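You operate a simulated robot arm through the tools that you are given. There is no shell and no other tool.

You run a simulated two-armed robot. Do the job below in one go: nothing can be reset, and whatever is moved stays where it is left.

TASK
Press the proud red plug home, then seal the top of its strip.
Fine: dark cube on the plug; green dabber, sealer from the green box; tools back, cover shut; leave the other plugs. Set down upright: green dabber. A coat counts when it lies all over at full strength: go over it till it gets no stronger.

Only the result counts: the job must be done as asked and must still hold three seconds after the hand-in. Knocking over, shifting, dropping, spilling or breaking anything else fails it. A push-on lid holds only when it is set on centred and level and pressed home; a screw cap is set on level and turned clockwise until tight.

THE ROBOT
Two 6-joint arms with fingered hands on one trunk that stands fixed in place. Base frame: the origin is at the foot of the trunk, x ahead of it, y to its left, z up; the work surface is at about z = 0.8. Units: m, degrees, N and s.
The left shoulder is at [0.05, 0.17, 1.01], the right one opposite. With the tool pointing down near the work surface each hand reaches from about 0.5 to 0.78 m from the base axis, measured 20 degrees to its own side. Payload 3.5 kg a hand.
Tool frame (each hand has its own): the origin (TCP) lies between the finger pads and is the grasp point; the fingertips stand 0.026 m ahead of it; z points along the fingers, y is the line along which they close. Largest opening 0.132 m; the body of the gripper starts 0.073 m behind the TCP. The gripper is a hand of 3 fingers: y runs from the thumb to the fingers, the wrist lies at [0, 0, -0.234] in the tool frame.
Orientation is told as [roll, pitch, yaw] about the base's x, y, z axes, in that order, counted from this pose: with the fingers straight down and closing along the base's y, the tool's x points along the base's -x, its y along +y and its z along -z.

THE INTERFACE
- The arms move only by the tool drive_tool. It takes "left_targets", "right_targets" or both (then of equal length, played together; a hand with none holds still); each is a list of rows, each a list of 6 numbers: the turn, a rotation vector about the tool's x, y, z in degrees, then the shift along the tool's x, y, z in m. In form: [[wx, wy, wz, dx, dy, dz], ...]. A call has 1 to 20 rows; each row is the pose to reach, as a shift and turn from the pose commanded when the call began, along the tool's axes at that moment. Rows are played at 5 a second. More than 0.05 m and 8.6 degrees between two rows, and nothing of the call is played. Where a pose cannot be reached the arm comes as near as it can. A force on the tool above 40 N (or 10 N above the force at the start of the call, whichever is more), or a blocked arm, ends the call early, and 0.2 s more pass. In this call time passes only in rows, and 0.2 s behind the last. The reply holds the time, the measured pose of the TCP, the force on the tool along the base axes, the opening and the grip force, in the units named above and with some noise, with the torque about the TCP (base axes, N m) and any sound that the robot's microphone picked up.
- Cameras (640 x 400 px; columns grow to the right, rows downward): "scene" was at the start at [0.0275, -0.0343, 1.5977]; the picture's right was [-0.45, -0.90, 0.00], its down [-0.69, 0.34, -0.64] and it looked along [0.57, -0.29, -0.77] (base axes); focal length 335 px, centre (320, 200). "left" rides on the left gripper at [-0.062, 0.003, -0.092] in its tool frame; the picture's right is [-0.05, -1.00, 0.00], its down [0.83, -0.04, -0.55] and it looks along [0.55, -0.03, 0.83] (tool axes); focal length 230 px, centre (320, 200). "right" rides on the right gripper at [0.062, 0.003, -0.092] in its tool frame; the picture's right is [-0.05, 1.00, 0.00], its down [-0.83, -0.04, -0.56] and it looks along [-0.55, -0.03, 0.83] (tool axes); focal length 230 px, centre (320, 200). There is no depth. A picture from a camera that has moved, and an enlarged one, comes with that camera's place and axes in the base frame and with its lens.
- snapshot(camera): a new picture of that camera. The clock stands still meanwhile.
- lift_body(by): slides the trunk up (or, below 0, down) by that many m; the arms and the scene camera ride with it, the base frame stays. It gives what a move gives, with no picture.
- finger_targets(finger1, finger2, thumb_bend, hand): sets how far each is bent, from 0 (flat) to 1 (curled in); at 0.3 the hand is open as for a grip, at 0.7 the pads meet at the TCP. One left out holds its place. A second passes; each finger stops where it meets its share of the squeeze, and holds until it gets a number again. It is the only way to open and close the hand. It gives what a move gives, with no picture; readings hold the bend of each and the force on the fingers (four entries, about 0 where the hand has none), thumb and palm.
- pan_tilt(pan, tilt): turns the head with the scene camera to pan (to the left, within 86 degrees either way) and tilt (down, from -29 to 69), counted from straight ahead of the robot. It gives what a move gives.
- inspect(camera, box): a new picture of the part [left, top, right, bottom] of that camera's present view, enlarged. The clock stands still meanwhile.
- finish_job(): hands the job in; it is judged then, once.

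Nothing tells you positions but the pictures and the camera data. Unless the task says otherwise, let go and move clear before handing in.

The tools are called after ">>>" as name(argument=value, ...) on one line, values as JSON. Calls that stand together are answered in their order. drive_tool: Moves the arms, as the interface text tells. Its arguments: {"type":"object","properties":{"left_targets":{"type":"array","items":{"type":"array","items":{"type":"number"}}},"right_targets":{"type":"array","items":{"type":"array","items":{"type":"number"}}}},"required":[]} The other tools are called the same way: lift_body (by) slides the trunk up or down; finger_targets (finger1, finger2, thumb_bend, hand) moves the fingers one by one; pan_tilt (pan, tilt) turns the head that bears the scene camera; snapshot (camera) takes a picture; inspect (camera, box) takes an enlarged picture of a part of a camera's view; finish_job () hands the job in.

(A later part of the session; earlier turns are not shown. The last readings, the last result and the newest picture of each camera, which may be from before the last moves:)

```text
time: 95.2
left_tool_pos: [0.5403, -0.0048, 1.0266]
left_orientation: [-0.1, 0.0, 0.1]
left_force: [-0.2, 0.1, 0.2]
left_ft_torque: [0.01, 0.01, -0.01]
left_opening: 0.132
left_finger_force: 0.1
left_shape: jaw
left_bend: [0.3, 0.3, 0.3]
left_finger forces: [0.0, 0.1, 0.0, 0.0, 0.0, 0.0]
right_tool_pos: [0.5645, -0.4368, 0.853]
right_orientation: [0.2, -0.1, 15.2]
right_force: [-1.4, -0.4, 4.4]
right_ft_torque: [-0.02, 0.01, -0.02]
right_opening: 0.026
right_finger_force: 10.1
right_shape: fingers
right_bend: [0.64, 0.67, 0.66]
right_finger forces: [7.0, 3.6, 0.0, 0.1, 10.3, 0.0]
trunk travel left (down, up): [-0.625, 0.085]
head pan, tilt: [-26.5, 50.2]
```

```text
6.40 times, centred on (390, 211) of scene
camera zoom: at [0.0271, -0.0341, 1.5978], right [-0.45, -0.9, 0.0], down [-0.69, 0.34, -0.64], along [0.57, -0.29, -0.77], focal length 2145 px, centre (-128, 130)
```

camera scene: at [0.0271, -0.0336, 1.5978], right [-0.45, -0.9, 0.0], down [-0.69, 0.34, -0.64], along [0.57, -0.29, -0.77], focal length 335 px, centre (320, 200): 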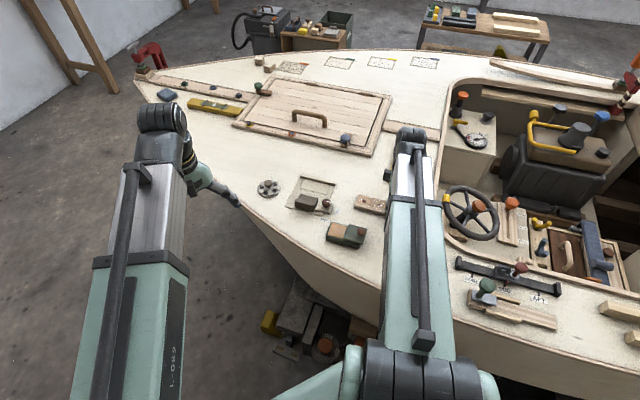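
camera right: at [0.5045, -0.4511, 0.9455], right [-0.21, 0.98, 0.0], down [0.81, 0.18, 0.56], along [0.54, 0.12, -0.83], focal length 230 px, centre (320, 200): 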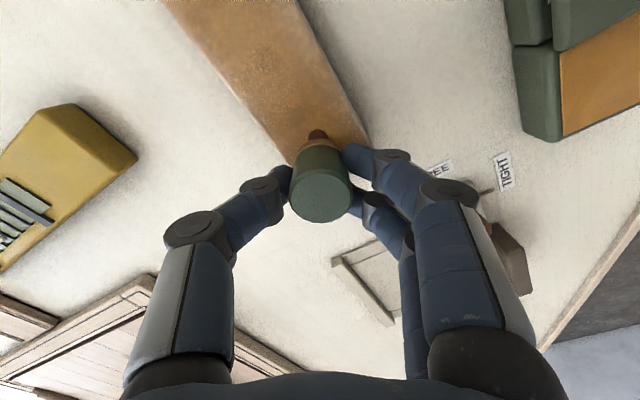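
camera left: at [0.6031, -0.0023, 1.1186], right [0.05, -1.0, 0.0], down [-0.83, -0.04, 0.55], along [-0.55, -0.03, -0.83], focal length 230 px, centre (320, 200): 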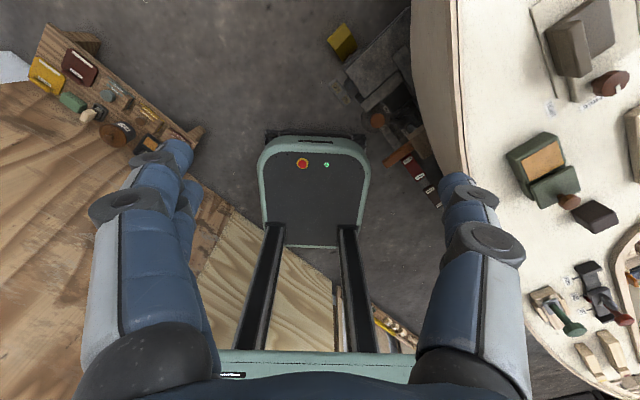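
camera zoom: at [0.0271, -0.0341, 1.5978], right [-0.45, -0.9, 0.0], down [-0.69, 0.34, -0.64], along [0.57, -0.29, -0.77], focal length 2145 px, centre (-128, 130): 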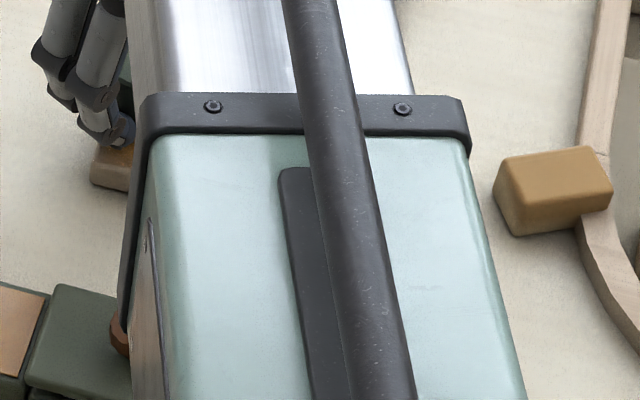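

The coat now shows clearly as an orange-brown film with some speckled gaps. I'll look closer.

>>> inspect(camera="right", box=[160, 0, 380, 165])

```text
2.42 times, centred on (270, 82) of right
camera zoom: at [0.5045, -0.4511, 0.9455], right [-0.21, 0.98, 0.0], down [0.81, 0.18, 0.56], along [0.54, 0.12, -0.83], focal length 558 px, centre (441, 485)
```

zoom: 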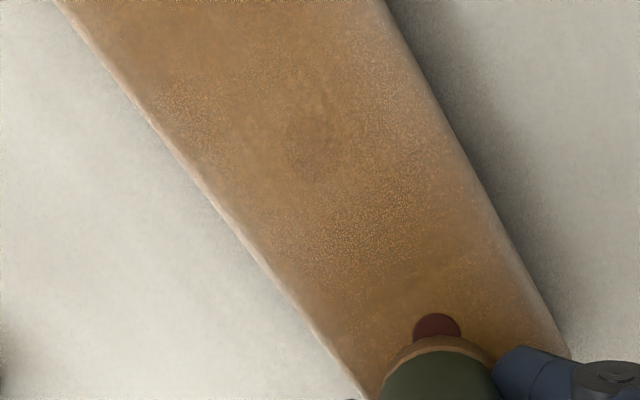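

>>> drive_tool(right_targets=[[0, 0, 0, 0.0031, 0.0052, 0], [0, 0, 0, 0.0062, 0.0104, 0], [0, 0, 0, 0.0092, 0.0156, 0], [0, 0, 0, 0.0123, 0.0206, 0], [0, 0, 0, 0.0177, 0.0174, 0], [0, 0, 0, 0.023, 0.0142, 0], [0, 0, 0, 0.0284, 0.011, 0], [0, 0, 0, 0.0338, 0.0078, 0], [0, 0, 0, 0.0391, 0.0046, 0], [0, 0, 0, 0.0445, 0.0014, 0], [0, 0, 0, 0.0499, -0.0018, 0], [0, 0, 0, 0.0552, -0.005, 0], [0, 0, 0, 0.0606, -0.0082, 0], [0, 0, 0, 0.066, -0.0114, 0], [0, 0, 0, 0.0714, -0.0146, 0], [0, 0, 0, 0.0767, -0.0178, 0], [0, 0, 0, 0.0821, -0.021, 0], [0, 0, 0, 0.0875, -0.0242, 0], [0, 0, 0, 0.0928, -0.0274, 0], [0, 0, 0, 0.0982, -0.0306, 0]])

>>> snapshot(camera="right")

>>> inspect(camera="left", box=[560, 60, 640, 160])

```text
time: 99.4
left_tool_pos: [0.5407, -0.0053, 1.0262]
left_orientation: [-0.1, 0.0, 0.0]
left_force: [0.4, -0.3, -0.1]
left_ft_torque: [0.01, -0.02, -0.03]
left_opening: 0.132
left_finger_force: 0.1
left_shape: jaw
left_bend: [0.3, 0.3, 0.3]
left_finger forces: [0.0, 0.0, 0.0, 0.1, 0.0, 0.0]
right_tool_pos: [0.4781, -0.4925, 0.8517]
right_orientation: [0.0, -0.2, 15.4]
right_force: [1.8, 0.2, 4.7]
right_ft_torque: [0.02, 0.0, -0.03]
right_opening: 0.0261
right_finger_force: 10.6
right_shape: fingers
right_bend: [0.64, 0.66, 0.66]
right_finger forces: [6.9, 4.5, 0.1, 0.1, 9.8, 0.1]
trunk travel left (down, up): [-0.625, 0.085]
head pan, tilt: [-26.5, 50.2]
```

```text
taken
camera right: at [0.4177, -0.5066, 0.9453], right [-0.22, 0.98, 0.0], down [0.81, 0.18, 0.56], along [0.54, 0.12, -0.83], focal length 230 px, centre (320, 200)
```

right: 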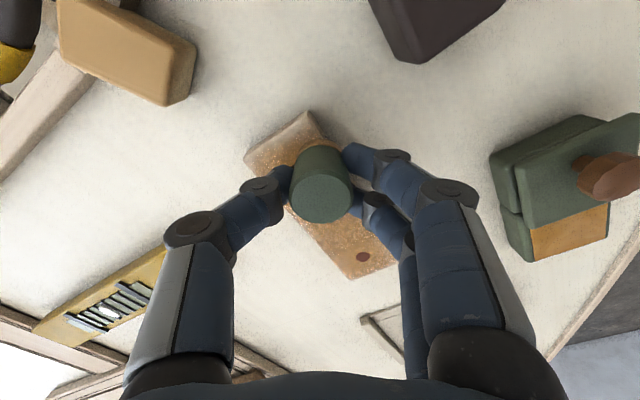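

```text
4.00 times, centred on (600, 110) of left
camera zoom: at [0.6029, -0.002, 1.1187], right [0.05, -1.0, 0.0], down [-0.83, -0.04, 0.55], along [-0.55, -0.03, -0.83], focal length 920 px, centre (-800, 560)
```

zoom: 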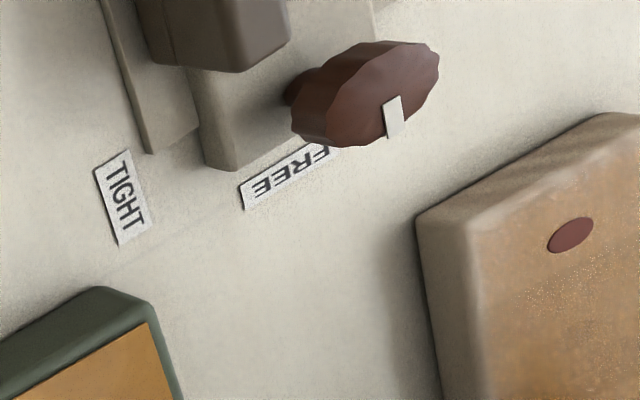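

>>> drive_tool(right_targets=[[0, 0, 0, 0.0045, -0.0027, 0], [0, 0, 0, 0.009, -0.0054, 0], [0, 0, 0, 0.0135, -0.0081, 0], [0, 0, 0, 0.0189, -0.0113, 0], [0, 0, 0, 0.0159, -0.0163, 0], [0, 0, 0, 0.0128, -0.0215, 0], [0, 0, 0, 0.0097, -0.0267, 0], [0, 0, 0, 0.0066, -0.0319, 0], [0, 0, 0, 0.0066, -0.0319, -0.02], [0, 0, 0, -0.02, -0.0319, -0.04], [0, 0, 0, -0.06, 0.0, -0.04]])

>>> snapshot(camera="right")

>>> inspect(camera="scene", box=[340, 180, 440, 242])

```text
refused: row 11 steps farther than a row can; nothing moved
```

```text
taken
camera right: at [0.4177, -0.5066, 0.9453], right [-0.22, 0.98, 0.0], down [0.81, 0.18, 0.56], along [0.54, 0.12, -0.83], focal length 230 px, centre (320, 200)
```

right: 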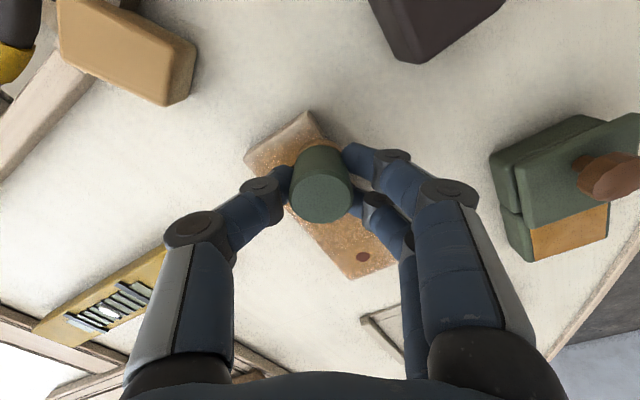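

```text
6.40 times, centred on (390, 211) of scene
camera zoom: at [0.0272, -0.0339, 1.5978], right [-0.45, -0.9, 0.0], down [-0.69, 0.34, -0.64], along [0.57, -0.29, -0.77], focal length 2145 px, centre (-128, 130)
```

zoom: 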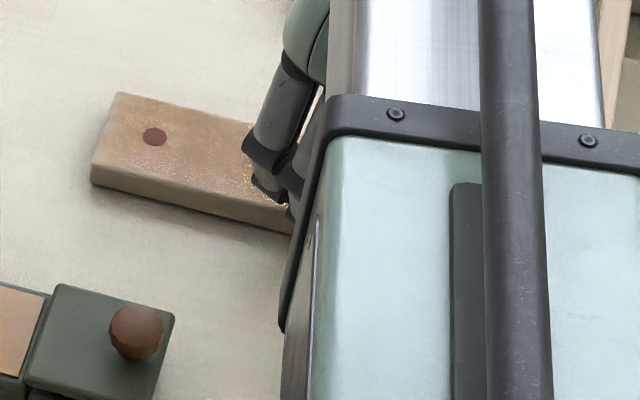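

>>> drive_tool(right_targets=[[0, 0, 0, 0.0045, -0.0027, 0], [0, 0, 0, 0.009, -0.0054, 0], [0, 0, 0, 0.0135, -0.0081, 0], [0, 0, 0, 0.0189, -0.0113, 0], [0, 0, 0, 0.0159, -0.0163, 0], [0, 0, 0, 0.0128, -0.0215, 0], [0, 0, 0, 0.0097, -0.0267, 0], [0, 0, 0, 0.0066, -0.0319, 0], [0, 0, 0, 0.0066, -0.0319, -0.02], [0, 0, 0, -0.01, -0.02, -0.05], [0, 0, 0, -0.025, 0.02, -0.055], [0, 0, 0, -0.035, 0.06, -0.055], [0, 0, 0, -0.045, 0.1, -0.055], [0, 0, 0, -0.05, 0.14, -0.055], [0, 0, 0, -0.0553, 0.1736, -0.055]])

>>> snapshot(camera="right")

>>> inspect(camera="scene", box=[340, 180, 440, 242])

```text
time: 102.6
left_tool_pos: [0.5412, -0.0047, 1.0256]
left_orientation: [0.0, 0.0, 0.0]
left_force: [0.4, 0.1, 0.4]
left_ft_torque: [0.03, -0.02, 0.01]
left_opening: 0.1318
left_finger_force: 0.0
left_shape: jaw
left_bend: [0.3, 0.3, 0.3]
left_finger forces: [0.0, 0.0, 0.1, 0.0, 0.0, 0.0]
right_tool_pos: [0.4827, -0.3125, 0.9093]
right_orientation: [0.2, -0.1, 15.3]
right_force: [0.3, 0.2, -0.2]
right_ft_torque: [-0.02, -0.03, -0.02]
right_opening: 0.0263
right_finger_force: 9.5
right_shape: fingers
right_bend: [0.64, 0.66, 0.67]
right_finger forces: [6.6, 3.8, 0.0, 0.1, 9.3, 0.0]
trunk travel left (down, up): [-0.625, 0.085]
head pan, tilt: [-26.5, 50.2]
```

```text
taken
camera right: at [0.4231, -0.326, 1.0015], right [-0.21, 0.98, 0.0], down [0.81, 0.18, 0.56], along [0.54, 0.12, -0.83], focal length 230 px, centre (320, 200)
```

right: 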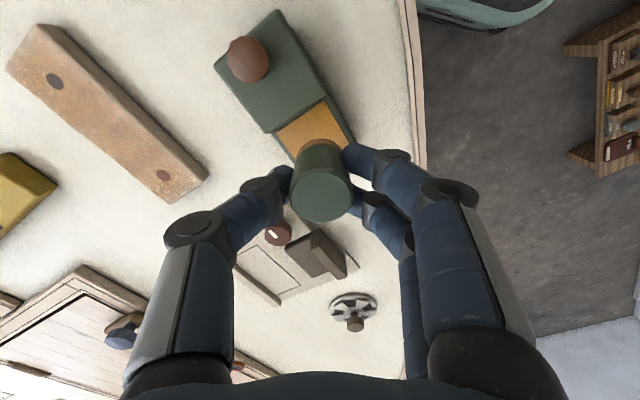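

```text
6.40 times, centred on (390, 211) of scene
camera zoom: at [0.0275, -0.0341, 1.5977], right [-0.45, -0.9, 0.0], down [-0.69, 0.34, -0.64], along [0.57, -0.29, -0.77], focal length 2145 px, centre (-128, 130)
```

zoom: 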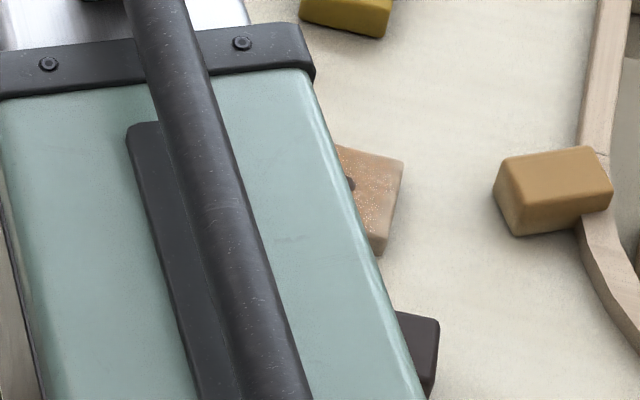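

>>> inspect(camera="right", box=[0, 10, 220, 210])

>>> inspect(camera="right", box=[240, 80, 400, 230])

>>> inspect(camera="right", box=[140, 150, 210, 205])

```text
2.00 times, centred on (110, 110) of right
camera zoom: at [0.4231, -0.326, 1.0015], right [-0.21, 0.98, 0.0], down [0.81, 0.18, 0.56], along [0.54, 0.12, -0.83], focal length 460 px, centre (740, 380)
```

zoom: 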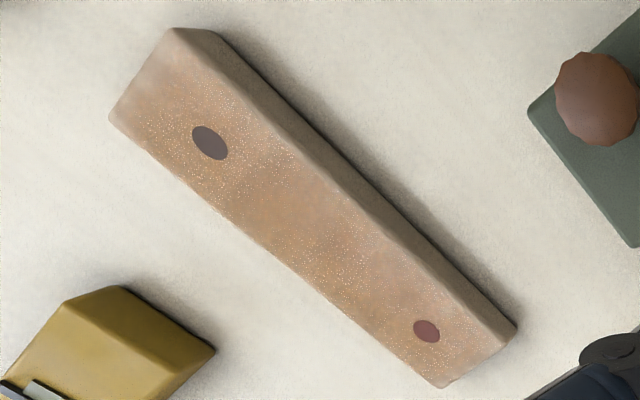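

```text
2.67 times, centred on (320, 155) of right
camera zoom: at [0.4231, -0.326, 1.0015], right [-0.21, 0.98, 0.0], down [0.81, 0.18, 0.56], along [0.54, 0.12, -0.83], focal length 614 px, centre (320, 320)
```

zoom: 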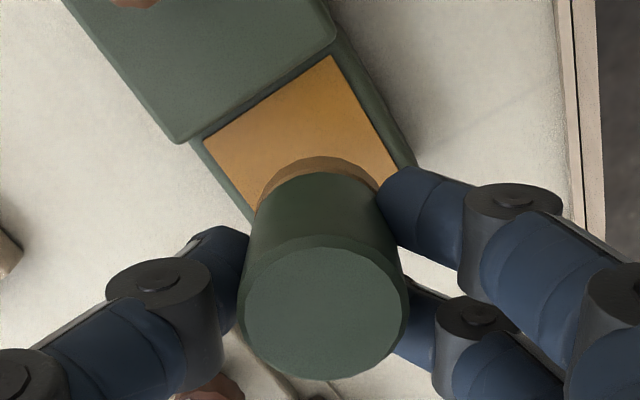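

```text
7.27 times, centred on (175, 178) of right
camera zoom: at [0.4231, -0.326, 1.0015], right [-0.21, 0.98, 0.0], down [0.81, 0.18, 0.56], along [0.54, 0.12, -0.83], focal length 1673 px, centre (1374, 364)
```

zoom: 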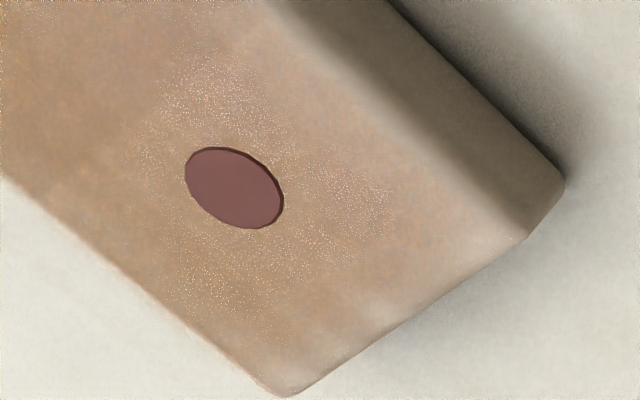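

The red plug sits nearly flush and the base coat is on, but it's thin and paler toward the edges. I'll re-dip the dabber.

>>> drive_tool(right_targets=[[0, 0, 0, 0, -0.004, 0.02], [0, 0, 0, 0, -0.004, 0.04], [0, 0, 0, 0, -0.004, 0.045], [0, 0, 0, 0, -0.004, 0.047], [0, 0, 0, 0, -0.004, 0.048]])

>>> inspect(camera="right", box=[240, 80, 400, 230])

```text
time: 103.8
left_tool_pos: [0.5397, -0.0047, 1.0277]
left_orientation: [0.0, 0.0, -0.1]
left_force: [0.0, 0.0, 0.5]
left_ft_torque: [0.0, -0.03, -0.01]
left_opening: 0.1317
left_finger_force: 0.1
left_shape: jaw
left_bend: [0.3, 0.3, 0.3]
left_finger forces: [0.0, 0.1, 0.0, 0.0, 0.1, 0.0]
right_tool_pos: [0.4852, -0.3148, 0.8616]
right_orientation: [0.0, 0.0, 15.4]
right_force: [0.7, 0.4, 10.4]
right_ft_torque: [-0.01, -0.01, 0.04]
right_opening: 0.0259
right_finger_force: 11.1
right_shape: fingers
right_bend: [0.64, 0.67, 0.67]
right_finger forces: [7.5, 4.5, 0.0, 0.0, 10.7, 0.0]
trunk travel left (down, up): [-0.625, 0.085]
head pan, tilt: [-26.5, 50.2]
```

```text
2.67 times, centred on (320, 155) of right
camera zoom: at [0.4252, -0.3285, 0.9538], right [-0.21, 0.98, 0.0], down [0.81, 0.18, 0.56], along [0.54, 0.12, -0.83], focal length 614 px, centre (320, 320)
```

zoom: 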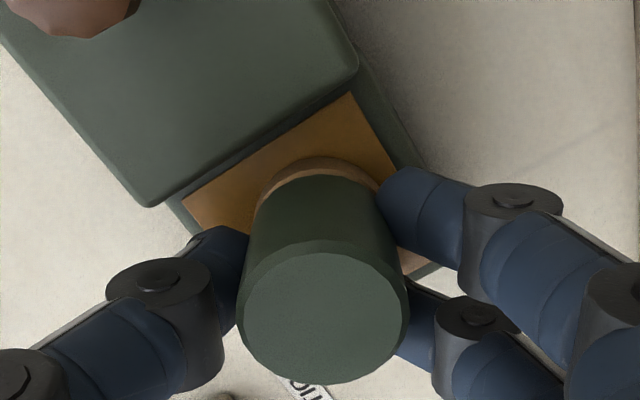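

Reloaded. I'll return to the red-plug corner, this time placing the rows slightly further out to cover edges and corners.

>>> drive_tool(right_targets=[[0, 0, 0, 0, 0, -0.02], [0, 0, 0, 0, 0, -0.045], [0, 0, 0, -0.01, -0.03, -0.045], [0, 0, 0, -0.02, -0.065, -0.045], [0, 0, 0, -0.03, -0.095, -0.045], [0, 0, 0, -0.0351, -0.1121, -0.045], [0, 0, 0, -0.0351, -0.1121, -0.015], [0, 0, 0, -0.0351, -0.1121, 0.003], [0, 0, 0, -0.0351, -0.1121, 0.0065]])

>>> inspect(camera="right", box=[220, 80, 420, 280])

```text
time: 105.8
left_tool_pos: [0.54, -0.0037, 1.0254]
left_orientation: [0.0, 0.0, 0.0]
left_force: [-0.9, -0.8, 0.0]
left_ft_torque: [-0.01, 0.01, 0.01]
left_opening: 0.1318
left_finger_force: 0.0
left_shape: jaw
left_bend: [0.3, 0.3, 0.3]
left_finger forces: [0.0, 0.0, 0.1, 0.0, 0.1, 0.0]
right_tool_pos: [0.5507, -0.4139, 0.8534]
right_orientation: [0.2, -0.1, 15.4]
right_force: [0.1, 0.5, -0.1]
right_ft_torque: [-0.01, -0.01, 0.0]
right_opening: 0.0259
right_finger_force: 9.7
right_shape: fingers
right_bend: [0.64, 0.67, 0.67]
right_finger forces: [6.6, 3.8, 0.0, 0.0, 9.3, 0.0]
trunk travel left (down, up): [-0.625, 0.085]
head pan, tilt: [-26.5, 50.2]
```

```text
2.00 times, centred on (320, 180) of right
camera zoom: at [0.4899, -0.4277, 0.9467], right [-0.21, 0.98, 0.0], down [0.81, 0.18, 0.56], along [0.54, 0.12, -0.83], focal length 460 px, centre (320, 240)
```

zoom: 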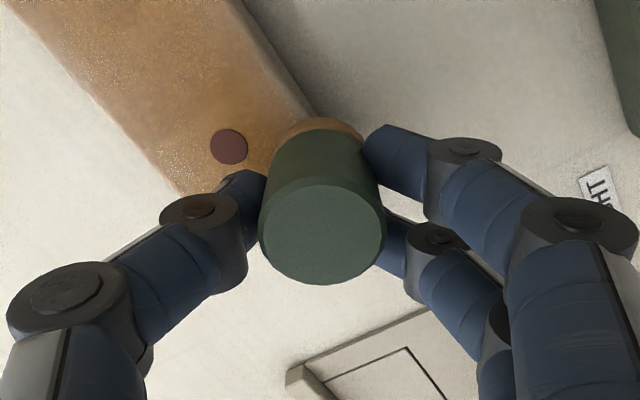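

>>> drive_tool(right_targets=[[0, 0, 0, -0.0023, -0.0039, 0.001], [0, 0, 0, -0.0023, -0.0039, 0.002]])

```text
time: 106.4
left_tool_pos: [0.5403, -0.0048, 1.0264]
left_orientation: [0.0, 0.0, 0.0]
left_force: [0.3, -0.1, 0.4]
left_ft_torque: [-0.02, 0.0, 0.0]
left_opening: 0.1316
left_finger_force: 0.1
left_shape: jaw
left_bend: [0.3, 0.3, 0.3]
left_finger forces: [0.1, 0.1, 0.0, 0.1, 0.0, 0.0]
right_tool_pos: [0.5545, -0.4159, 0.8525]
right_orientation: [0.1, -0.2, 15.3]
right_force: [-0.3, -0.3, 2.2]
right_ft_torque: [-0.03, -0.03, 0.0]
right_opening: 0.0259
right_finger_force: 9.6
right_shape: fingers
right_bend: [0.64, 0.67, 0.67]
right_finger forces: [6.6, 3.8, 0.0, 0.0, 9.9, 0.0]
trunk travel left (down, up): [-0.625, 0.085]
head pan, tilt: [-26.5, 50.2]
```

>>> drive_tool(right_targets=[[0, 0, 0, 0.0058, -0.0032, 0.0006], [0, 0, 0, 0.0116, -0.0065, 0.0006], [0, 0, 0, 0.0174, -0.0097, 0.0006], [0, 0, 0, 0.0232, -0.013, 0.0006], [0, 0, 0, 0.029, -0.0162, 0.0006], [0, 0, 0, 0.0348, -0.0194, 0.0006], [0, 0, 0, 0.0406, -0.0227, 0.0006], [0, 0, 0, 0.0464, -0.0259, 0.0006], [0, 0, 0, 0.0522, -0.0292, 0.0006], [0, 0, 0, 0.0581, -0.0324, 0.0006], [0, 0, 0, 0.0639, -0.0356, 0.0006], [0, 0, 0, 0.0697, -0.0389, 0.0006], [0, 0, 0, 0.0755, -0.0421, 0.0006], [0, 0, 0, 0.0813, -0.0454, 0.0006], [0, 0, 0, 0.0871, -0.0486, 0.0006], [0, 0, 0, 0.0929, -0.0518, 0.0006], [0, 0, 0, 0.0987, -0.0551, 0.0006], [0, 0, 0, 0.1045, -0.0583, 0.0006], [0, 0, 0, 0.1103, -0.0616, 0.0006], [0, 0, 0, 0.1161, -0.0648, 0.0006]])

>>> inspect(camera="right", box=[220, 80, 420, 280])

>>> inspect(camera="scene", box=[340, 180, 440, 242])

```text
time: 110.6
left_tool_pos: [0.5411, -0.0028, 1.027]
left_orientation: [0.0, 0.0, 0.0]
left_force: [-0.1, -0.3, 0.8]
left_ft_torque: [-0.04, -0.01, -0.01]
left_opening: 0.132
left_finger_force: 0.1
left_shape: jaw
left_bend: [0.3, 0.3, 0.3]
left_finger forces: [0.0, 0.0, 0.0, 0.0, 0.0, 0.0]
right_tool_pos: [0.4573, -0.5092, 0.8512]
right_orientation: [0.1, 0.0, 15.3]
right_force: [3.2, 2.3, 9.8]
right_ft_torque: [0.11, -0.01, -0.02]
right_opening: 0.0257
right_finger_force: 12.4
right_shape: fingers
right_bend: [0.64, 0.67, 0.67]
right_finger forces: [7.6, 6.0, 0.1, 0.0, 10.4, 0.0]
trunk travel left (down, up): [-0.625, 0.085]
head pan, tilt: [-26.5, 50.2]
```

```text
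2.00 times, centred on (320, 180) of right
camera zoom: at [0.3974, -0.5232, 0.9436], right [-0.21, 0.98, 0.0], down [0.81, 0.18, 0.56], along [0.54, 0.12, -0.83], focal length 460 px, centre (320, 240)
```

zoom: 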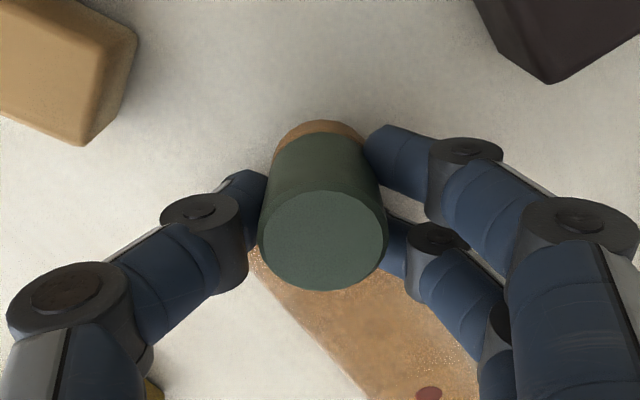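

```text
6.40 times, centred on (390, 211) of scene
camera zoom: at [0.027, -0.0334, 1.5978], right [-0.45, -0.9, 0.0], down [-0.69, 0.34, -0.64], along [0.57, -0.29, -0.77], focal length 2145 px, centre (-128, 130)
```

zoom: 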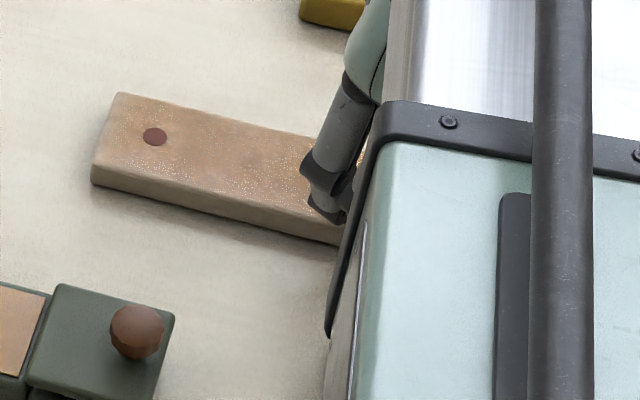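

>>> drive_tool(right_targets=[[0, 0, 0, -0.0029, -0.0052, -0.0007], [0, 0, 0, -0.0058, -0.0105, -0.0007], [0, 0, 0, -0.0088, -0.0157, -0.0007], [0, 0, 0, -0.0117, -0.021, -0.0007], [0, 0, 0, -0.0146, -0.0262, -0.0007]])

>>> inspect(camera="right", box=[220, 80, 420, 280])

```text
time: 111.8
left_tool_pos: [0.541, -0.0045, 1.0266]
left_orientation: [0.0, 0.0, 0.1]
left_force: [-0.1, 0.3, 0.0]
left_ft_torque: [0.01, 0.01, 0.0]
left_opening: 0.1319
left_finger_force: 0.0
left_shape: jaw
left_bend: [0.3, 0.3, 0.3]
left_finger forces: [0.0, 0.0, 0.1, 0.0, 0.0, 0.0]
right_tool_pos: [0.479, -0.5313, 0.8503]
right_orientation: [0.2, -0.1, 15.4]
right_force: [-0.8, 1.8, 7.0]
right_ft_torque: [0.09, 0.04, -0.03]
right_opening: 0.0261
right_finger_force: 11.1
right_shape: fingers
right_bend: [0.64, 0.67, 0.67]
right_finger forces: [7.8, 4.8, 0.1, 0.1, 9.3, 0.0]
trunk travel left (down, up): [-0.625, 0.085]
head pan, tilt: [-26.5, 50.2]
```

```text
2.00 times, centred on (320, 180) of right
camera zoom: at [0.4192, -0.5448, 0.9436], right [-0.21, 0.98, 0.0], down [0.81, 0.18, 0.56], along [0.54, 0.12, -0.83], focal length 460 px, centre (320, 240)
```

zoom: 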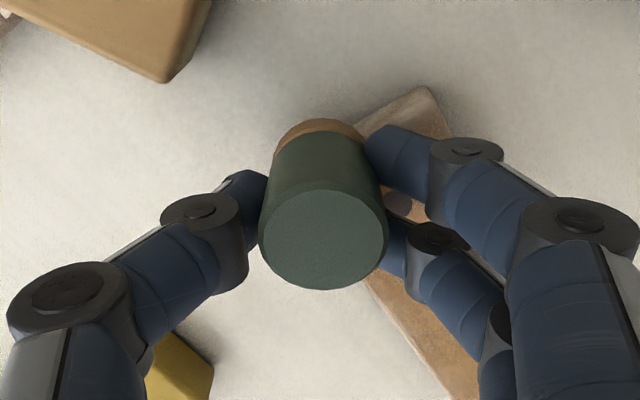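

>>> drive_tool(right_targets=[[0, 0, 0, -0.0058, 0.0032, 0], [0, 0, 0, -0.0116, 0.0065, 0], [0, 0, 0, -0.0174, 0.0097, 0], [0, 0, 0, -0.0232, 0.013, 0], [0, 0, 0, -0.029, 0.0162, 0], [0, 0, 0, -0.0348, 0.0194, 0], [0, 0, 0, -0.0406, 0.0227, 0], [0, 0, 0, -0.0464, 0.0259, 0], [0, 0, 0, -0.0522, 0.0292, 0], [0, 0, 0, -0.0581, 0.0324, 0.0002], [0, 0, 0, -0.0639, 0.0356, 0.0002], [0, 0, 0, -0.0697, 0.0389, 0.0003], [0, 0, 0, -0.0755, 0.0421, 0.0003], [0, 0, 0, -0.0813, 0.0454, 0.0003], [0, 0, 0, -0.0871, 0.0486, 0.0004], [0, 0, 0, -0.0929, 0.0518, 0.0004], [0, 0, 0, -0.0987, 0.0551, 0.0004], [0, 0, 0, -0.1045, 0.0583, 0.0005], [0, 0, 0, -0.1103, 0.0616, 0.0005], [0, 0, 0, -0.1161, 0.0648, 0.0005]])

>>> snapshot(camera="right")

>>> inspect(camera="right", box=[140, 0, 400, 220])

```text
time: 116.0
left_tool_pos: [0.5405, -0.0041, 1.0259]
left_orientation: [0.0, 0.1, 0.0]
left_force: [0.3, 0.9, 0.0]
left_ft_torque: [-0.01, 0.01, -0.01]
left_opening: 0.1318
left_finger_force: 0.1
left_shape: jaw
left_bend: [0.3, 0.3, 0.3]
left_finger forces: [0.0, 0.0, 0.0, 0.0, 0.0, 0.0]
right_tool_pos: [0.5726, -0.4369, 0.8501]
right_orientation: [0.1, -0.1, 15.4]
right_force: [-1.4, -0.9, 2.6]
right_ft_torque: [-0.05, 0.04, 0.0]
right_opening: 0.0258
right_finger_force: 10.6
right_shape: fingers
right_bend: [0.65, 0.67, 0.67]
right_finger forces: [6.7, 4.0, 0.1, 0.0, 9.7, 0.0]
trunk travel left (down, up): [-0.625, 0.085]
head pan, tilt: [-26.5, 50.2]
```

```text
taken
camera right: at [0.514, -0.4517, 0.9439], right [-0.21, 0.98, 0.0], down [0.81, 0.18, 0.56], along [0.54, 0.12, -0.83], focal length 230 px, centre (320, 200)
```

right: 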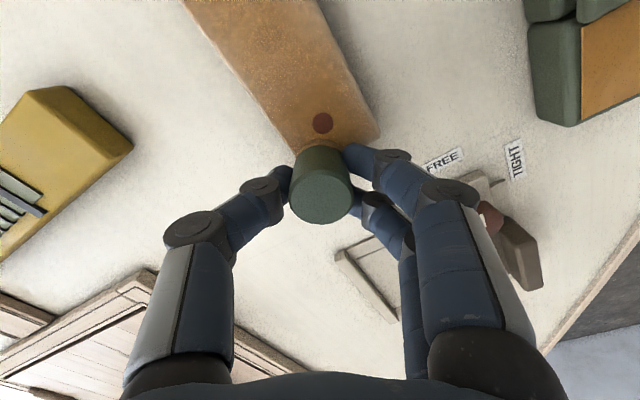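

```text
1.82 times, centred on (270, 110) of right
camera zoom: at [0.514, -0.4517, 0.9439], right [-0.21, 0.98, 0.0], down [0.81, 0.18, 0.56], along [0.54, 0.12, -0.83], focal length 418 px, centre (411, 364)
```

zoom: 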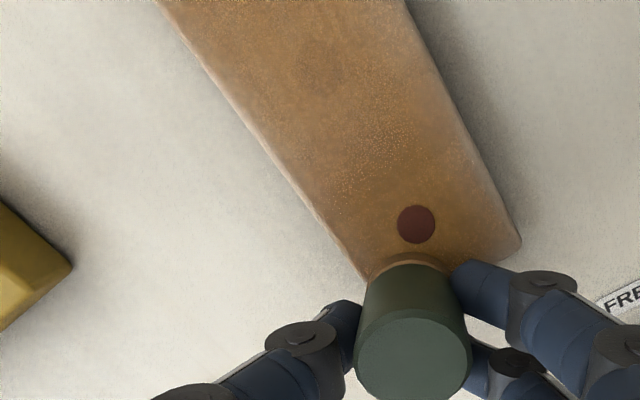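

The coat is getting denser. I'll sweep across the red end and then run down the centre line.

>>> drive_tool(right_targets=[[0, 0, 0, 0.0029, 0.0052, 0.0004], [0, 0, 0, 0.0058, 0.0105, 0.0004], [0, 0, 0, 0.0088, 0.0157, 0.0004], [0, 0, 0, 0.0117, 0.021, 0.0004], [0, 0, 0, 0.0146, 0.0262, 0.0004], [0, 0, 0, 0.011, 0.0197, 0.0004], [0, 0, 0, 0.0073, 0.0131, 0.0004], [0, 0, 0, 0.0135, 0.0097, 0.0004], [0, 0, 0, 0.0197, 0.0062, 0.0004], [0, 0, 0, 0.0258, 0.0028, 0.0004], [0, 0, 0, 0.032, -0.0007, 0.0004], [0, 0, 0, 0.0382, -0.0041, 0.0004], [0, 0, 0, 0.0444, -0.0076, 0.0004], [0, 0, 0, 0.0506, -0.011, 0.0002], [0, 0, 0, 0.0568, -0.0145, 0.0002], [0, 0, 0, 0.063, -0.0179, 0.0002], [0, 0, 0, 0.0692, -0.0214, 0], [0, 0, 0, 0.0754, -0.0248, 0], [0, 0, 0, 0.0816, -0.0283, 0]])

>>> snapshot(camera="right")

>>> inspect(camera="scene", box=[340, 180, 440, 242])

```text
time: 120.0
left_tool_pos: [0.5407, -0.0046, 1.0264]
left_orientation: [0.0, 0.0, 0.0]
left_force: [1.0, -0.9, 0.4]
left_ft_torque: [0.01, -0.01, 0.06]
left_opening: 0.132
left_finger_force: 0.0
left_shape: jaw
left_bend: [0.3, 0.3, 0.3]
left_finger forces: [0.1, 0.1, 0.1, 0.1, 0.1, 0.0]
right_tool_pos: [0.5024, -0.4859, 0.851]
right_orientation: [0.2, -0.2, 15.4]
right_force: [0.9, 0.8, 4.4]
right_ft_torque: [0.02, 0.01, 0.0]
right_opening: 0.0262
right_finger_force: 10.6
right_shape: fingers
right_bend: [0.64, 0.67, 0.67]
right_finger forces: [6.7, 4.8, 0.0, 0.0, 9.3, 0.0]
trunk travel left (down, up): [-0.625, 0.085]
head pan, tilt: [-26.5, 50.2]
```

```text
taken
camera right: at [0.4427, -0.4999, 0.9438], right [-0.21, 0.98, 0.0], down [0.81, 0.18, 0.56], along [0.54, 0.12, -0.83], focal length 230 px, centre (320, 200)
```

right: 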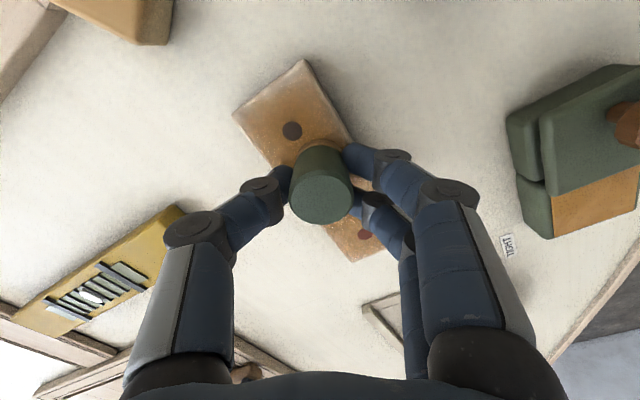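

```text
6.40 times, centred on (390, 211) of scene
camera zoom: at [0.0273, -0.034, 1.5977], right [-0.45, -0.9, 0.0], down [-0.69, 0.34, -0.64], along [0.57, -0.29, -0.77], focal length 2145 px, centre (-128, 130)
```

zoom: 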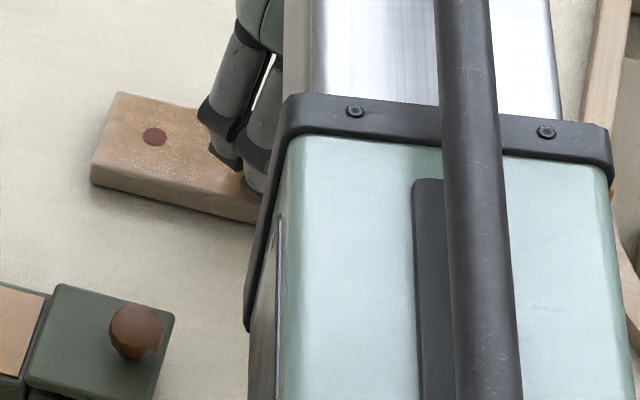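

>>> inspect(camera="right", box=[225, 50, 365, 170])

```text
3.33 times, centred on (295, 110) of right
camera zoom: at [0.4427, -0.4999, 0.9438], right [-0.21, 0.98, 0.0], down [0.81, 0.18, 0.56], along [0.54, 0.12, -0.83], focal length 767 px, centre (403, 500)
```

zoom: 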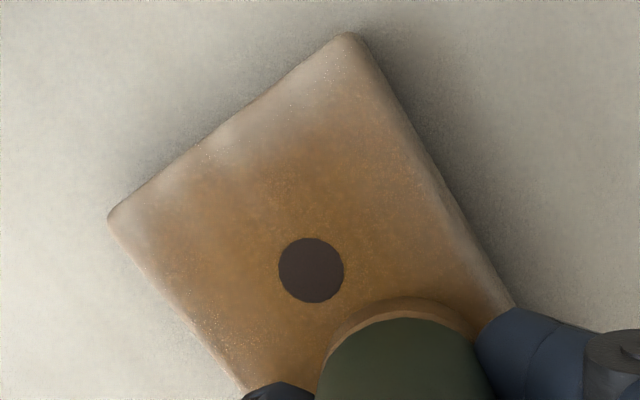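

The coat is thinner near the edges and ends. I'll finish the centre row, then sweep across the far end several times with the dabber centred close to the edge.

>>> drive_tool(right_targets=[[0, 0, 0, 0.0063, -0.0035, 0], [0, 0, 0, 0.0126, -0.007, 0], [0, 0, 0, 0.0189, -0.0105, 0], [0, 0, 0, 0.0251, -0.014, 0], [0, 0, 0, 0.0314, -0.0175, 0], [0, 0, 0, 0.0377, -0.021, -0.0002], [0, 0, 0, 0.044, -0.0245, -0.0002], [0, 0, 0, 0.0469, -0.0193, -0.0002], [0, 0, 0, 0.0499, -0.0141, -0.0002], [0, 0, 0, 0.0528, -0.0088, -0.0002], [0, 0, 0, 0.0499, -0.0141, -0.0002], [0, 0, 0, 0.0469, -0.0193, -0.0002], [0, 0, 0, 0.044, -0.0245, -0.0002], [0, 0, 0, 0.0411, -0.0297, -0.0002], [0, 0, 0, 0.0381, -0.0349, -0.0002], [0, 0, 0, 0.0352, -0.0402, -0.0002], [0, 0, 0, 0.0343, -0.0419, -0.0002]])

>>> snapshot(camera="right")

```text
time: 123.6
left_tool_pos: [0.5411, -0.005, 1.0263]
left_orientation: [-0.1, 0.0, 0.1]
left_force: [-0.5, 0.4, 0.0]
left_ft_torque: [0.01, -0.03, 0.01]
left_opening: 0.1321
left_finger_force: 0.2
left_shape: jaw
left_bend: [0.3, 0.3, 0.3]
left_finger forces: [0.0, 0.1, 0.0, 0.0, 0.1, 0.0]
right_tool_pos: [0.4817, -0.5373, 0.8509]
right_orientation: [0.2, 0.0, 15.4]
right_force: [-0.1, 0.0, 1.3]
right_ft_torque: [0.04, 0.01, 0.01]
right_opening: 0.0262
right_finger_force: 10.3
right_shape: fingers
right_bend: [0.64, 0.67, 0.67]
right_finger forces: [7.0, 3.9, 0.0, 0.1, 9.0, 0.1]
trunk travel left (down, up): [-0.625, 0.085]
head pan, tilt: [-26.5, 50.2]
```

```text
taken
camera right: at [0.4209, -0.551, 0.9436], right [-0.21, 0.98, 0.0], down [0.81, 0.18, 0.56], along [0.54, 0.12, -0.83], focal length 230 px, centre (320, 200)
```

right: 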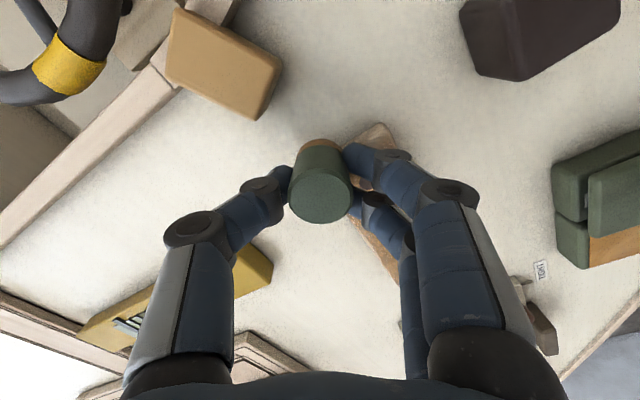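

Lifting off to check the coat on the way back to re-dip.

>>> drive_tool(right_targets=[[0, 0, 0, 0, 0, -0.025], [0, 0, 0, 0, 0, -0.058], [0, 0, 0, -0.01, 0.04, -0.058], [0, 0, 0, -0.02, 0.08, -0.058], [0, 0, 0, -0.032, 0.12, -0.058], [0, 0, 0, -0.045, 0.16, -0.058], [0, 0, 0, -0.055, 0.195, -0.058], [0, 0, 0, -0.0615, 0.2142, -0.058]])

>>> inspect(camera="right", box=[0, 10, 220, 210])

>>> inspect(camera="right", box=[240, 80, 400, 230])

```text
time: 125.4
left_tool_pos: [0.5409, -0.0039, 1.0257]
left_orientation: [0.1, 0.0, 0.0]
left_force: [-0.3, 0.4, -0.4]
left_ft_torque: [-0.03, -0.03, 0.01]
left_opening: 0.1319
left_finger_force: 0.1
left_shape: jaw
left_bend: [0.3, 0.3, 0.3]
left_finger forces: [0.0, 0.1, 0.0, 0.0, 0.0, 0.0]
right_tool_pos: [0.4844, -0.3136, 0.9094]
right_orientation: [0.2, -0.1, 15.4]
right_force: [0.0, 0.6, -0.2]
right_ft_torque: [0.02, 0.02, 0.02]
right_opening: 0.0259
right_finger_force: 9.5
right_shape: fingers
right_bend: [0.64, 0.67, 0.67]
right_finger forces: [6.4, 3.7, 0.1, 0.0, 8.7, 0.1]
trunk travel left (down, up): [-0.625, 0.085]
head pan, tilt: [-26.5, 50.2]
```

```text
2.00 times, centred on (110, 110) of right
camera zoom: at [0.4237, -0.3275, 1.0024], right [-0.21, 0.98, 0.0], down [0.81, 0.18, 0.56], along [0.54, 0.12, -0.83], focal length 460 px, centre (740, 380)
```

zoom: 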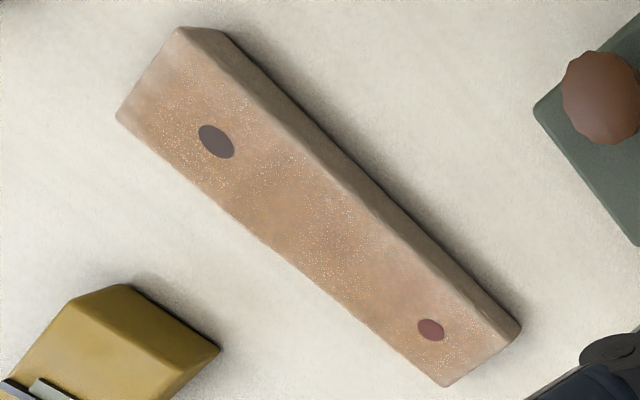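

```text
2.67 times, centred on (320, 155) of right
camera zoom: at [0.4237, -0.3275, 1.0024], right [-0.21, 0.98, 0.0], down [0.81, 0.18, 0.56], along [0.54, 0.12, -0.83], focal length 614 px, centre (320, 320)
```

zoom: 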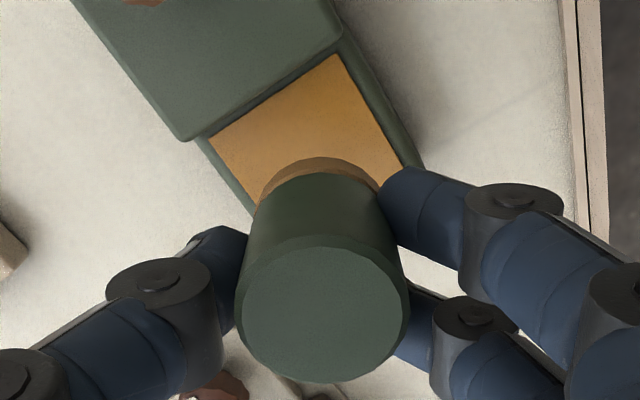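

I'll re-dip and do another full round.

>>> drive_tool(right_targets=[[0, 0, 0, 0, -0.001, 0.02], [0, 0, 0, 0, -0.001, 0.04], [0, 0, 0, 0, -0.001, 0.045], [0, 0, 0, 0, -0.001, 0.047], [0, 0, 0, 0, -0.001, 0.048]])

```text
time: 126.6
left_tool_pos: [0.5409, -0.0043, 1.0265]
left_orientation: [0.1, 0.0, -0.1]
left_force: [1.0, 0.7, 0.3]
left_ft_torque: [0.0, 0.02, 0.0]
left_opening: 0.132
left_finger_force: 0.0
left_shape: jaw
left_bend: [0.3, 0.3, 0.3]
left_finger forces: [0.1, 0.1, 0.0, 0.0, 0.0, 0.1]
right_tool_pos: [0.4837, -0.3136, 0.861]
right_orientation: [0.3, -0.1, 15.4]
right_force: [0.5, 0.4, -0.5]
right_ft_torque: [0.0, 0.0, -0.02]
right_opening: 0.026
right_finger_force: 9.3
right_shape: fingers
right_bend: [0.64, 0.67, 0.67]
right_finger forces: [6.3, 3.8, 0.0, 0.0, 8.8, 0.0]
trunk travel left (down, up): [-0.625, 0.085]
head pan, tilt: [-26.5, 50.2]
```

>>> drive_tool(right_targets=[[0, 0, 0, 0, 0, 0.001], [0, 0, 0, 0, 0, 0.002], [0, 0, 0, 0, 0, 0.003]])

>>> inspect(camera="right", box=[240, 80, 400, 230])

```text
time: 127.4
left_tool_pos: [0.5405, -0.0038, 1.0271]
left_orientation: [0.0, -0.1, -0.1]
left_force: [-0.3, 0.1, 0.0]
left_ft_torque: [0.02, -0.03, 0.01]
left_opening: 0.132
left_finger_force: 0.2
left_shape: jaw
left_bend: [0.3, 0.3, 0.3]
left_finger forces: [0.0, 0.1, 0.0, 0.0, 0.0, 0.1]
right_tool_pos: [0.4838, -0.3137, 0.859]
right_orientation: [0.1, -0.1, 15.5]
right_force: [1.0, 1.4, 9.8]
right_ft_torque: [0.04, 0.02, -0.01]
right_opening: 0.026
right_finger_force: 11.2
right_shape: fingers
right_bend: [0.64, 0.67, 0.67]
right_finger forces: [7.7, 4.6, 0.0, 0.0, 10.0, 0.0]
trunk travel left (down, up): [-0.625, 0.085]
head pan, tilt: [-26.5, 50.2]
```

```text
2.67 times, centred on (320, 155) of right
camera zoom: at [0.4234, -0.3277, 0.9519], right [-0.21, 0.98, 0.0], down [0.81, 0.18, 0.56], along [0.54, 0.12, -0.83], focal length 614 px, centre (320, 320)
```

zoom: 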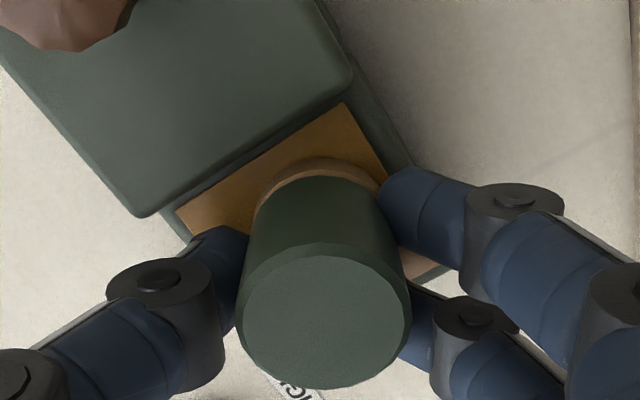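

>>> drive_tool(right_targets=[[0, 0, 0, 0, 0, -0.02], [0, 0, 0, 0, 0, -0.05], [0, 0, 0, 0.015, -0.038, -0.05], [0, 0, 0, 0.032, -0.075, -0.05], [0, 0, 0, 0.05, -0.115, -0.05], [0, 0, 0, 0.067, -0.15, -0.05], [0, 0, 0, 0.08, -0.1783, -0.05], [0, 0, 0, 0.08, -0.1783, -0.015], [0, 0, 0, 0.08, -0.1783, 0.003], [0, 0, 0, 0.08, -0.1783, 0.0065]])

>>> inspect(camera="right", box=[220, 80, 420, 280])

```text
time: 129.6
left_tool_pos: [0.5411, -0.0049, 1.0257]
left_orientation: [0.1, 0.0, 0.0]
left_force: [0.7, -0.4, -0.2]
left_ft_torque: [0.02, -0.01, 0.03]
left_opening: 0.1317
left_finger_force: 0.1
left_shape: jaw
left_bend: [0.3, 0.3, 0.3]
left_finger forces: [0.1, 0.1, 0.0, 0.0, 0.0, 0.0]
right_tool_pos: [0.4542, -0.5091, 0.8496]
right_orientation: [0.1, -0.1, 15.4]
right_force: [-0.1, -0.4, 1.3]
right_ft_torque: [0.06, -0.01, 0.01]
right_opening: 0.0258
right_finger_force: 9.7
right_shape: fingers
right_bend: [0.64, 0.67, 0.67]
right_finger forces: [6.4, 3.7, 0.1, 0.1, 9.0, 0.0]
trunk travel left (down, up): [-0.625, 0.085]
head pan, tilt: [-26.5, 50.2]
```

```text
2.00 times, centred on (320, 180) of right
camera zoom: at [0.3934, -0.5221, 0.9436], right [-0.21, 0.98, 0.0], down [0.81, 0.18, 0.56], along [0.54, 0.12, -0.83], focal length 460 px, centre (320, 240)
```

zoom: 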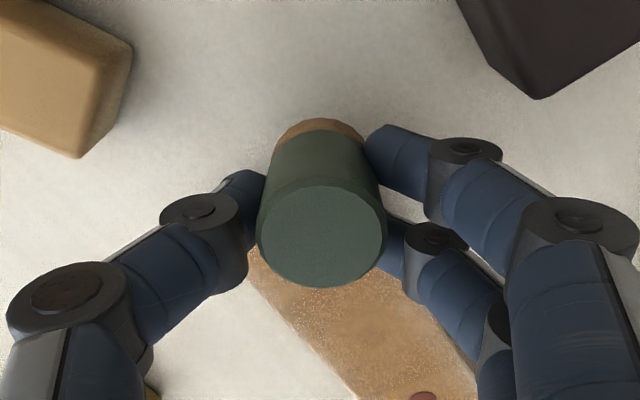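

>>> drive_tool(right_targets=[[0, 0, 0, -0.0024, -0.0044, 0.0006], [0, 0, 0, -0.0049, -0.0087, 0.0006], [0, 0, 0, -0.0073, -0.0131, 0.0006], [0, 0, 0, -0.0098, -0.0175, 0.0006], [0, 0, 0, -0.0122, -0.0218, 0.0006], [0, 0, 0, -0.0146, -0.0262, 0.0006], [0, 0, 0, -0.0171, -0.0305, 0.0006], [0, 0, 0, -0.0195, -0.0349, 0.0006], [0, 0, 0, -0.0282, -0.03, 0.0006], [0, 0, 0, -0.0258, -0.0256, 0.0006], [0, 0, 0, -0.0233, -0.0213, 0.0006], [0, 0, 0, -0.0209, -0.0169, 0.0006], [0, 0, 0, -0.0185, -0.0125, 0.0006], [0, 0, 0, -0.016, -0.0082, 0.0006], [0, 0, 0, -0.0136, -0.0038, 0.0006], [0, 0, 0, -0.0111, 0.0005, 0.0006], [0, 0, 0, -0.0087, 0.0049, 0.0006]])

>>> inspect(camera="right", box=[220, 80, 420, 280])

```text
time: 133.2
left_tool_pos: [0.5409, -0.0043, 1.0252]
left_orientation: [-0.1, 0.0, 0.0]
left_force: [0.2, 0.5, -0.8]
left_ft_torque: [-0.02, -0.01, 0.0]
left_opening: 0.1317
left_finger_force: 0.0
left_shape: jaw
left_bend: [0.3, 0.3, 0.3]
left_finger forces: [0.0, 0.0, 0.0, 0.1, 0.0, 0.0]
right_tool_pos: [0.4612, -0.5008, 0.8494]
right_orientation: [0.2, -0.2, 15.4]
right_force: [0.1, 0.1, 2.1]
right_ft_torque: [-0.09, -0.01, 0.04]
right_opening: 0.0262
right_finger_force: 9.9
right_shape: fingers
right_bend: [0.64, 0.67, 0.67]
right_finger forces: [6.9, 3.8, 0.1, 0.0, 9.9, 0.1]
trunk travel left (down, up): [-0.625, 0.085]
head pan, tilt: [-26.5, 50.2]
```

```text
2.00 times, centred on (320, 180) of right
camera zoom: at [0.4006, -0.5146, 0.9433], right [-0.21, 0.98, 0.0], down [0.81, 0.18, 0.56], along [0.54, 0.12, -0.83], focal length 460 px, centre (320, 240)
```

zoom: 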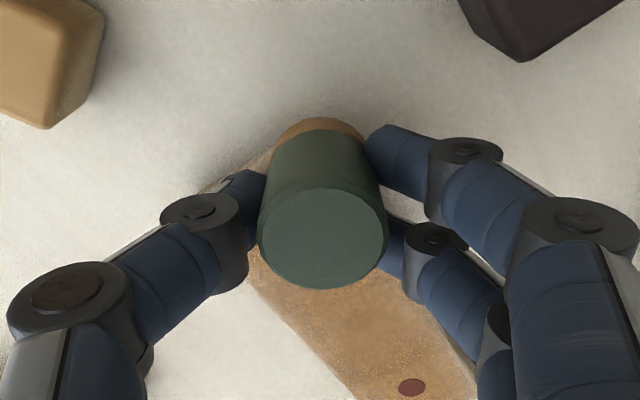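

>>> drive_tool(right_targets=[[0, 0, 0, -0.0055, 0.0031, 0.0003], [0, 0, 0, -0.011, 0.0061, 0.0003], [0, 0, 0, -0.0165, 0.0092, 0.0003], [0, 0, 0, -0.022, 0.0123, 0.0003], [0, 0, 0, -0.0275, 0.0154, 0.0003], [0, 0, 0, -0.033, 0.0184, 0.0003], [0, 0, 0, -0.0385, 0.0215, 0.0003], [0, 0, 0, -0.044, 0.0246, 0.0003], [0, 0, 0, -0.0495, 0.0276, 0.0003], [0, 0, 0, -0.055, 0.0307, 0.0003], [0, 0, 0, -0.0605, 0.0338, 0.0003], [0, 0, 0, -0.066, 0.0368, 0.0003], [0, 0, 0, -0.0715, 0.0399, 0.0003], [0, 0, 0, -0.077, 0.043, 0.0003], [0, 0, 0, -0.0825, 0.0461, 0.0003], [0, 0, 0, -0.088, 0.0491, 0.0003], [0, 0, 0, -0.0935, 0.0522, 0.0003], [0, 0, 0, -0.099, 0.0553, 0.0003], [0, 0, 0, -0.1045, 0.0583, 0.0003], [0, 0, 0, -0.11, 0.0614, 0.0003]])

>>> inspect(camera="right", box=[140, 0, 400, 220])

```text
time: 137.4
left_tool_pos: [0.5414, -0.0043, 1.0268]
left_orientation: [0.0, 0.0, -0.1]
left_force: [-0.8, 1.2, -1.2]
left_ft_torque: [0.01, -0.01, 0.01]
left_opening: 0.1322
left_finger_force: 0.1
left_shape: jaw
left_bend: [0.3, 0.3, 0.3]
left_finger forces: [0.1, 0.1, 0.0, 0.1, 0.0, 0.1]
right_tool_pos: [0.552, -0.414, 0.8502]
right_orientation: [0.2, 0.0, 15.5]
right_force: [-0.3, 0.2, 1.2]
right_ft_torque: [-0.02, 0.05, 0.01]
right_opening: 0.0259
right_finger_force: 10.2
right_shape: fingers
right_bend: [0.64, 0.67, 0.67]
right_finger forces: [7.3, 3.7, 0.0, 0.0, 9.6, 0.0]
trunk travel left (down, up): [-0.625, 0.085]
head pan, tilt: [-26.5, 50.2]
```

```text
1.82 times, centred on (270, 110) of right
camera zoom: at [0.4906, -0.4273, 0.9433], right [-0.21, 0.98, 0.0], down [0.81, 0.18, 0.56], along [0.54, 0.12, -0.83], focal length 418 px, centre (411, 364)
```

zoom: 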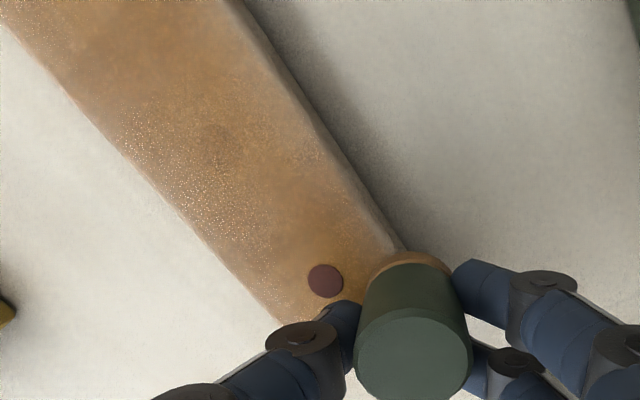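

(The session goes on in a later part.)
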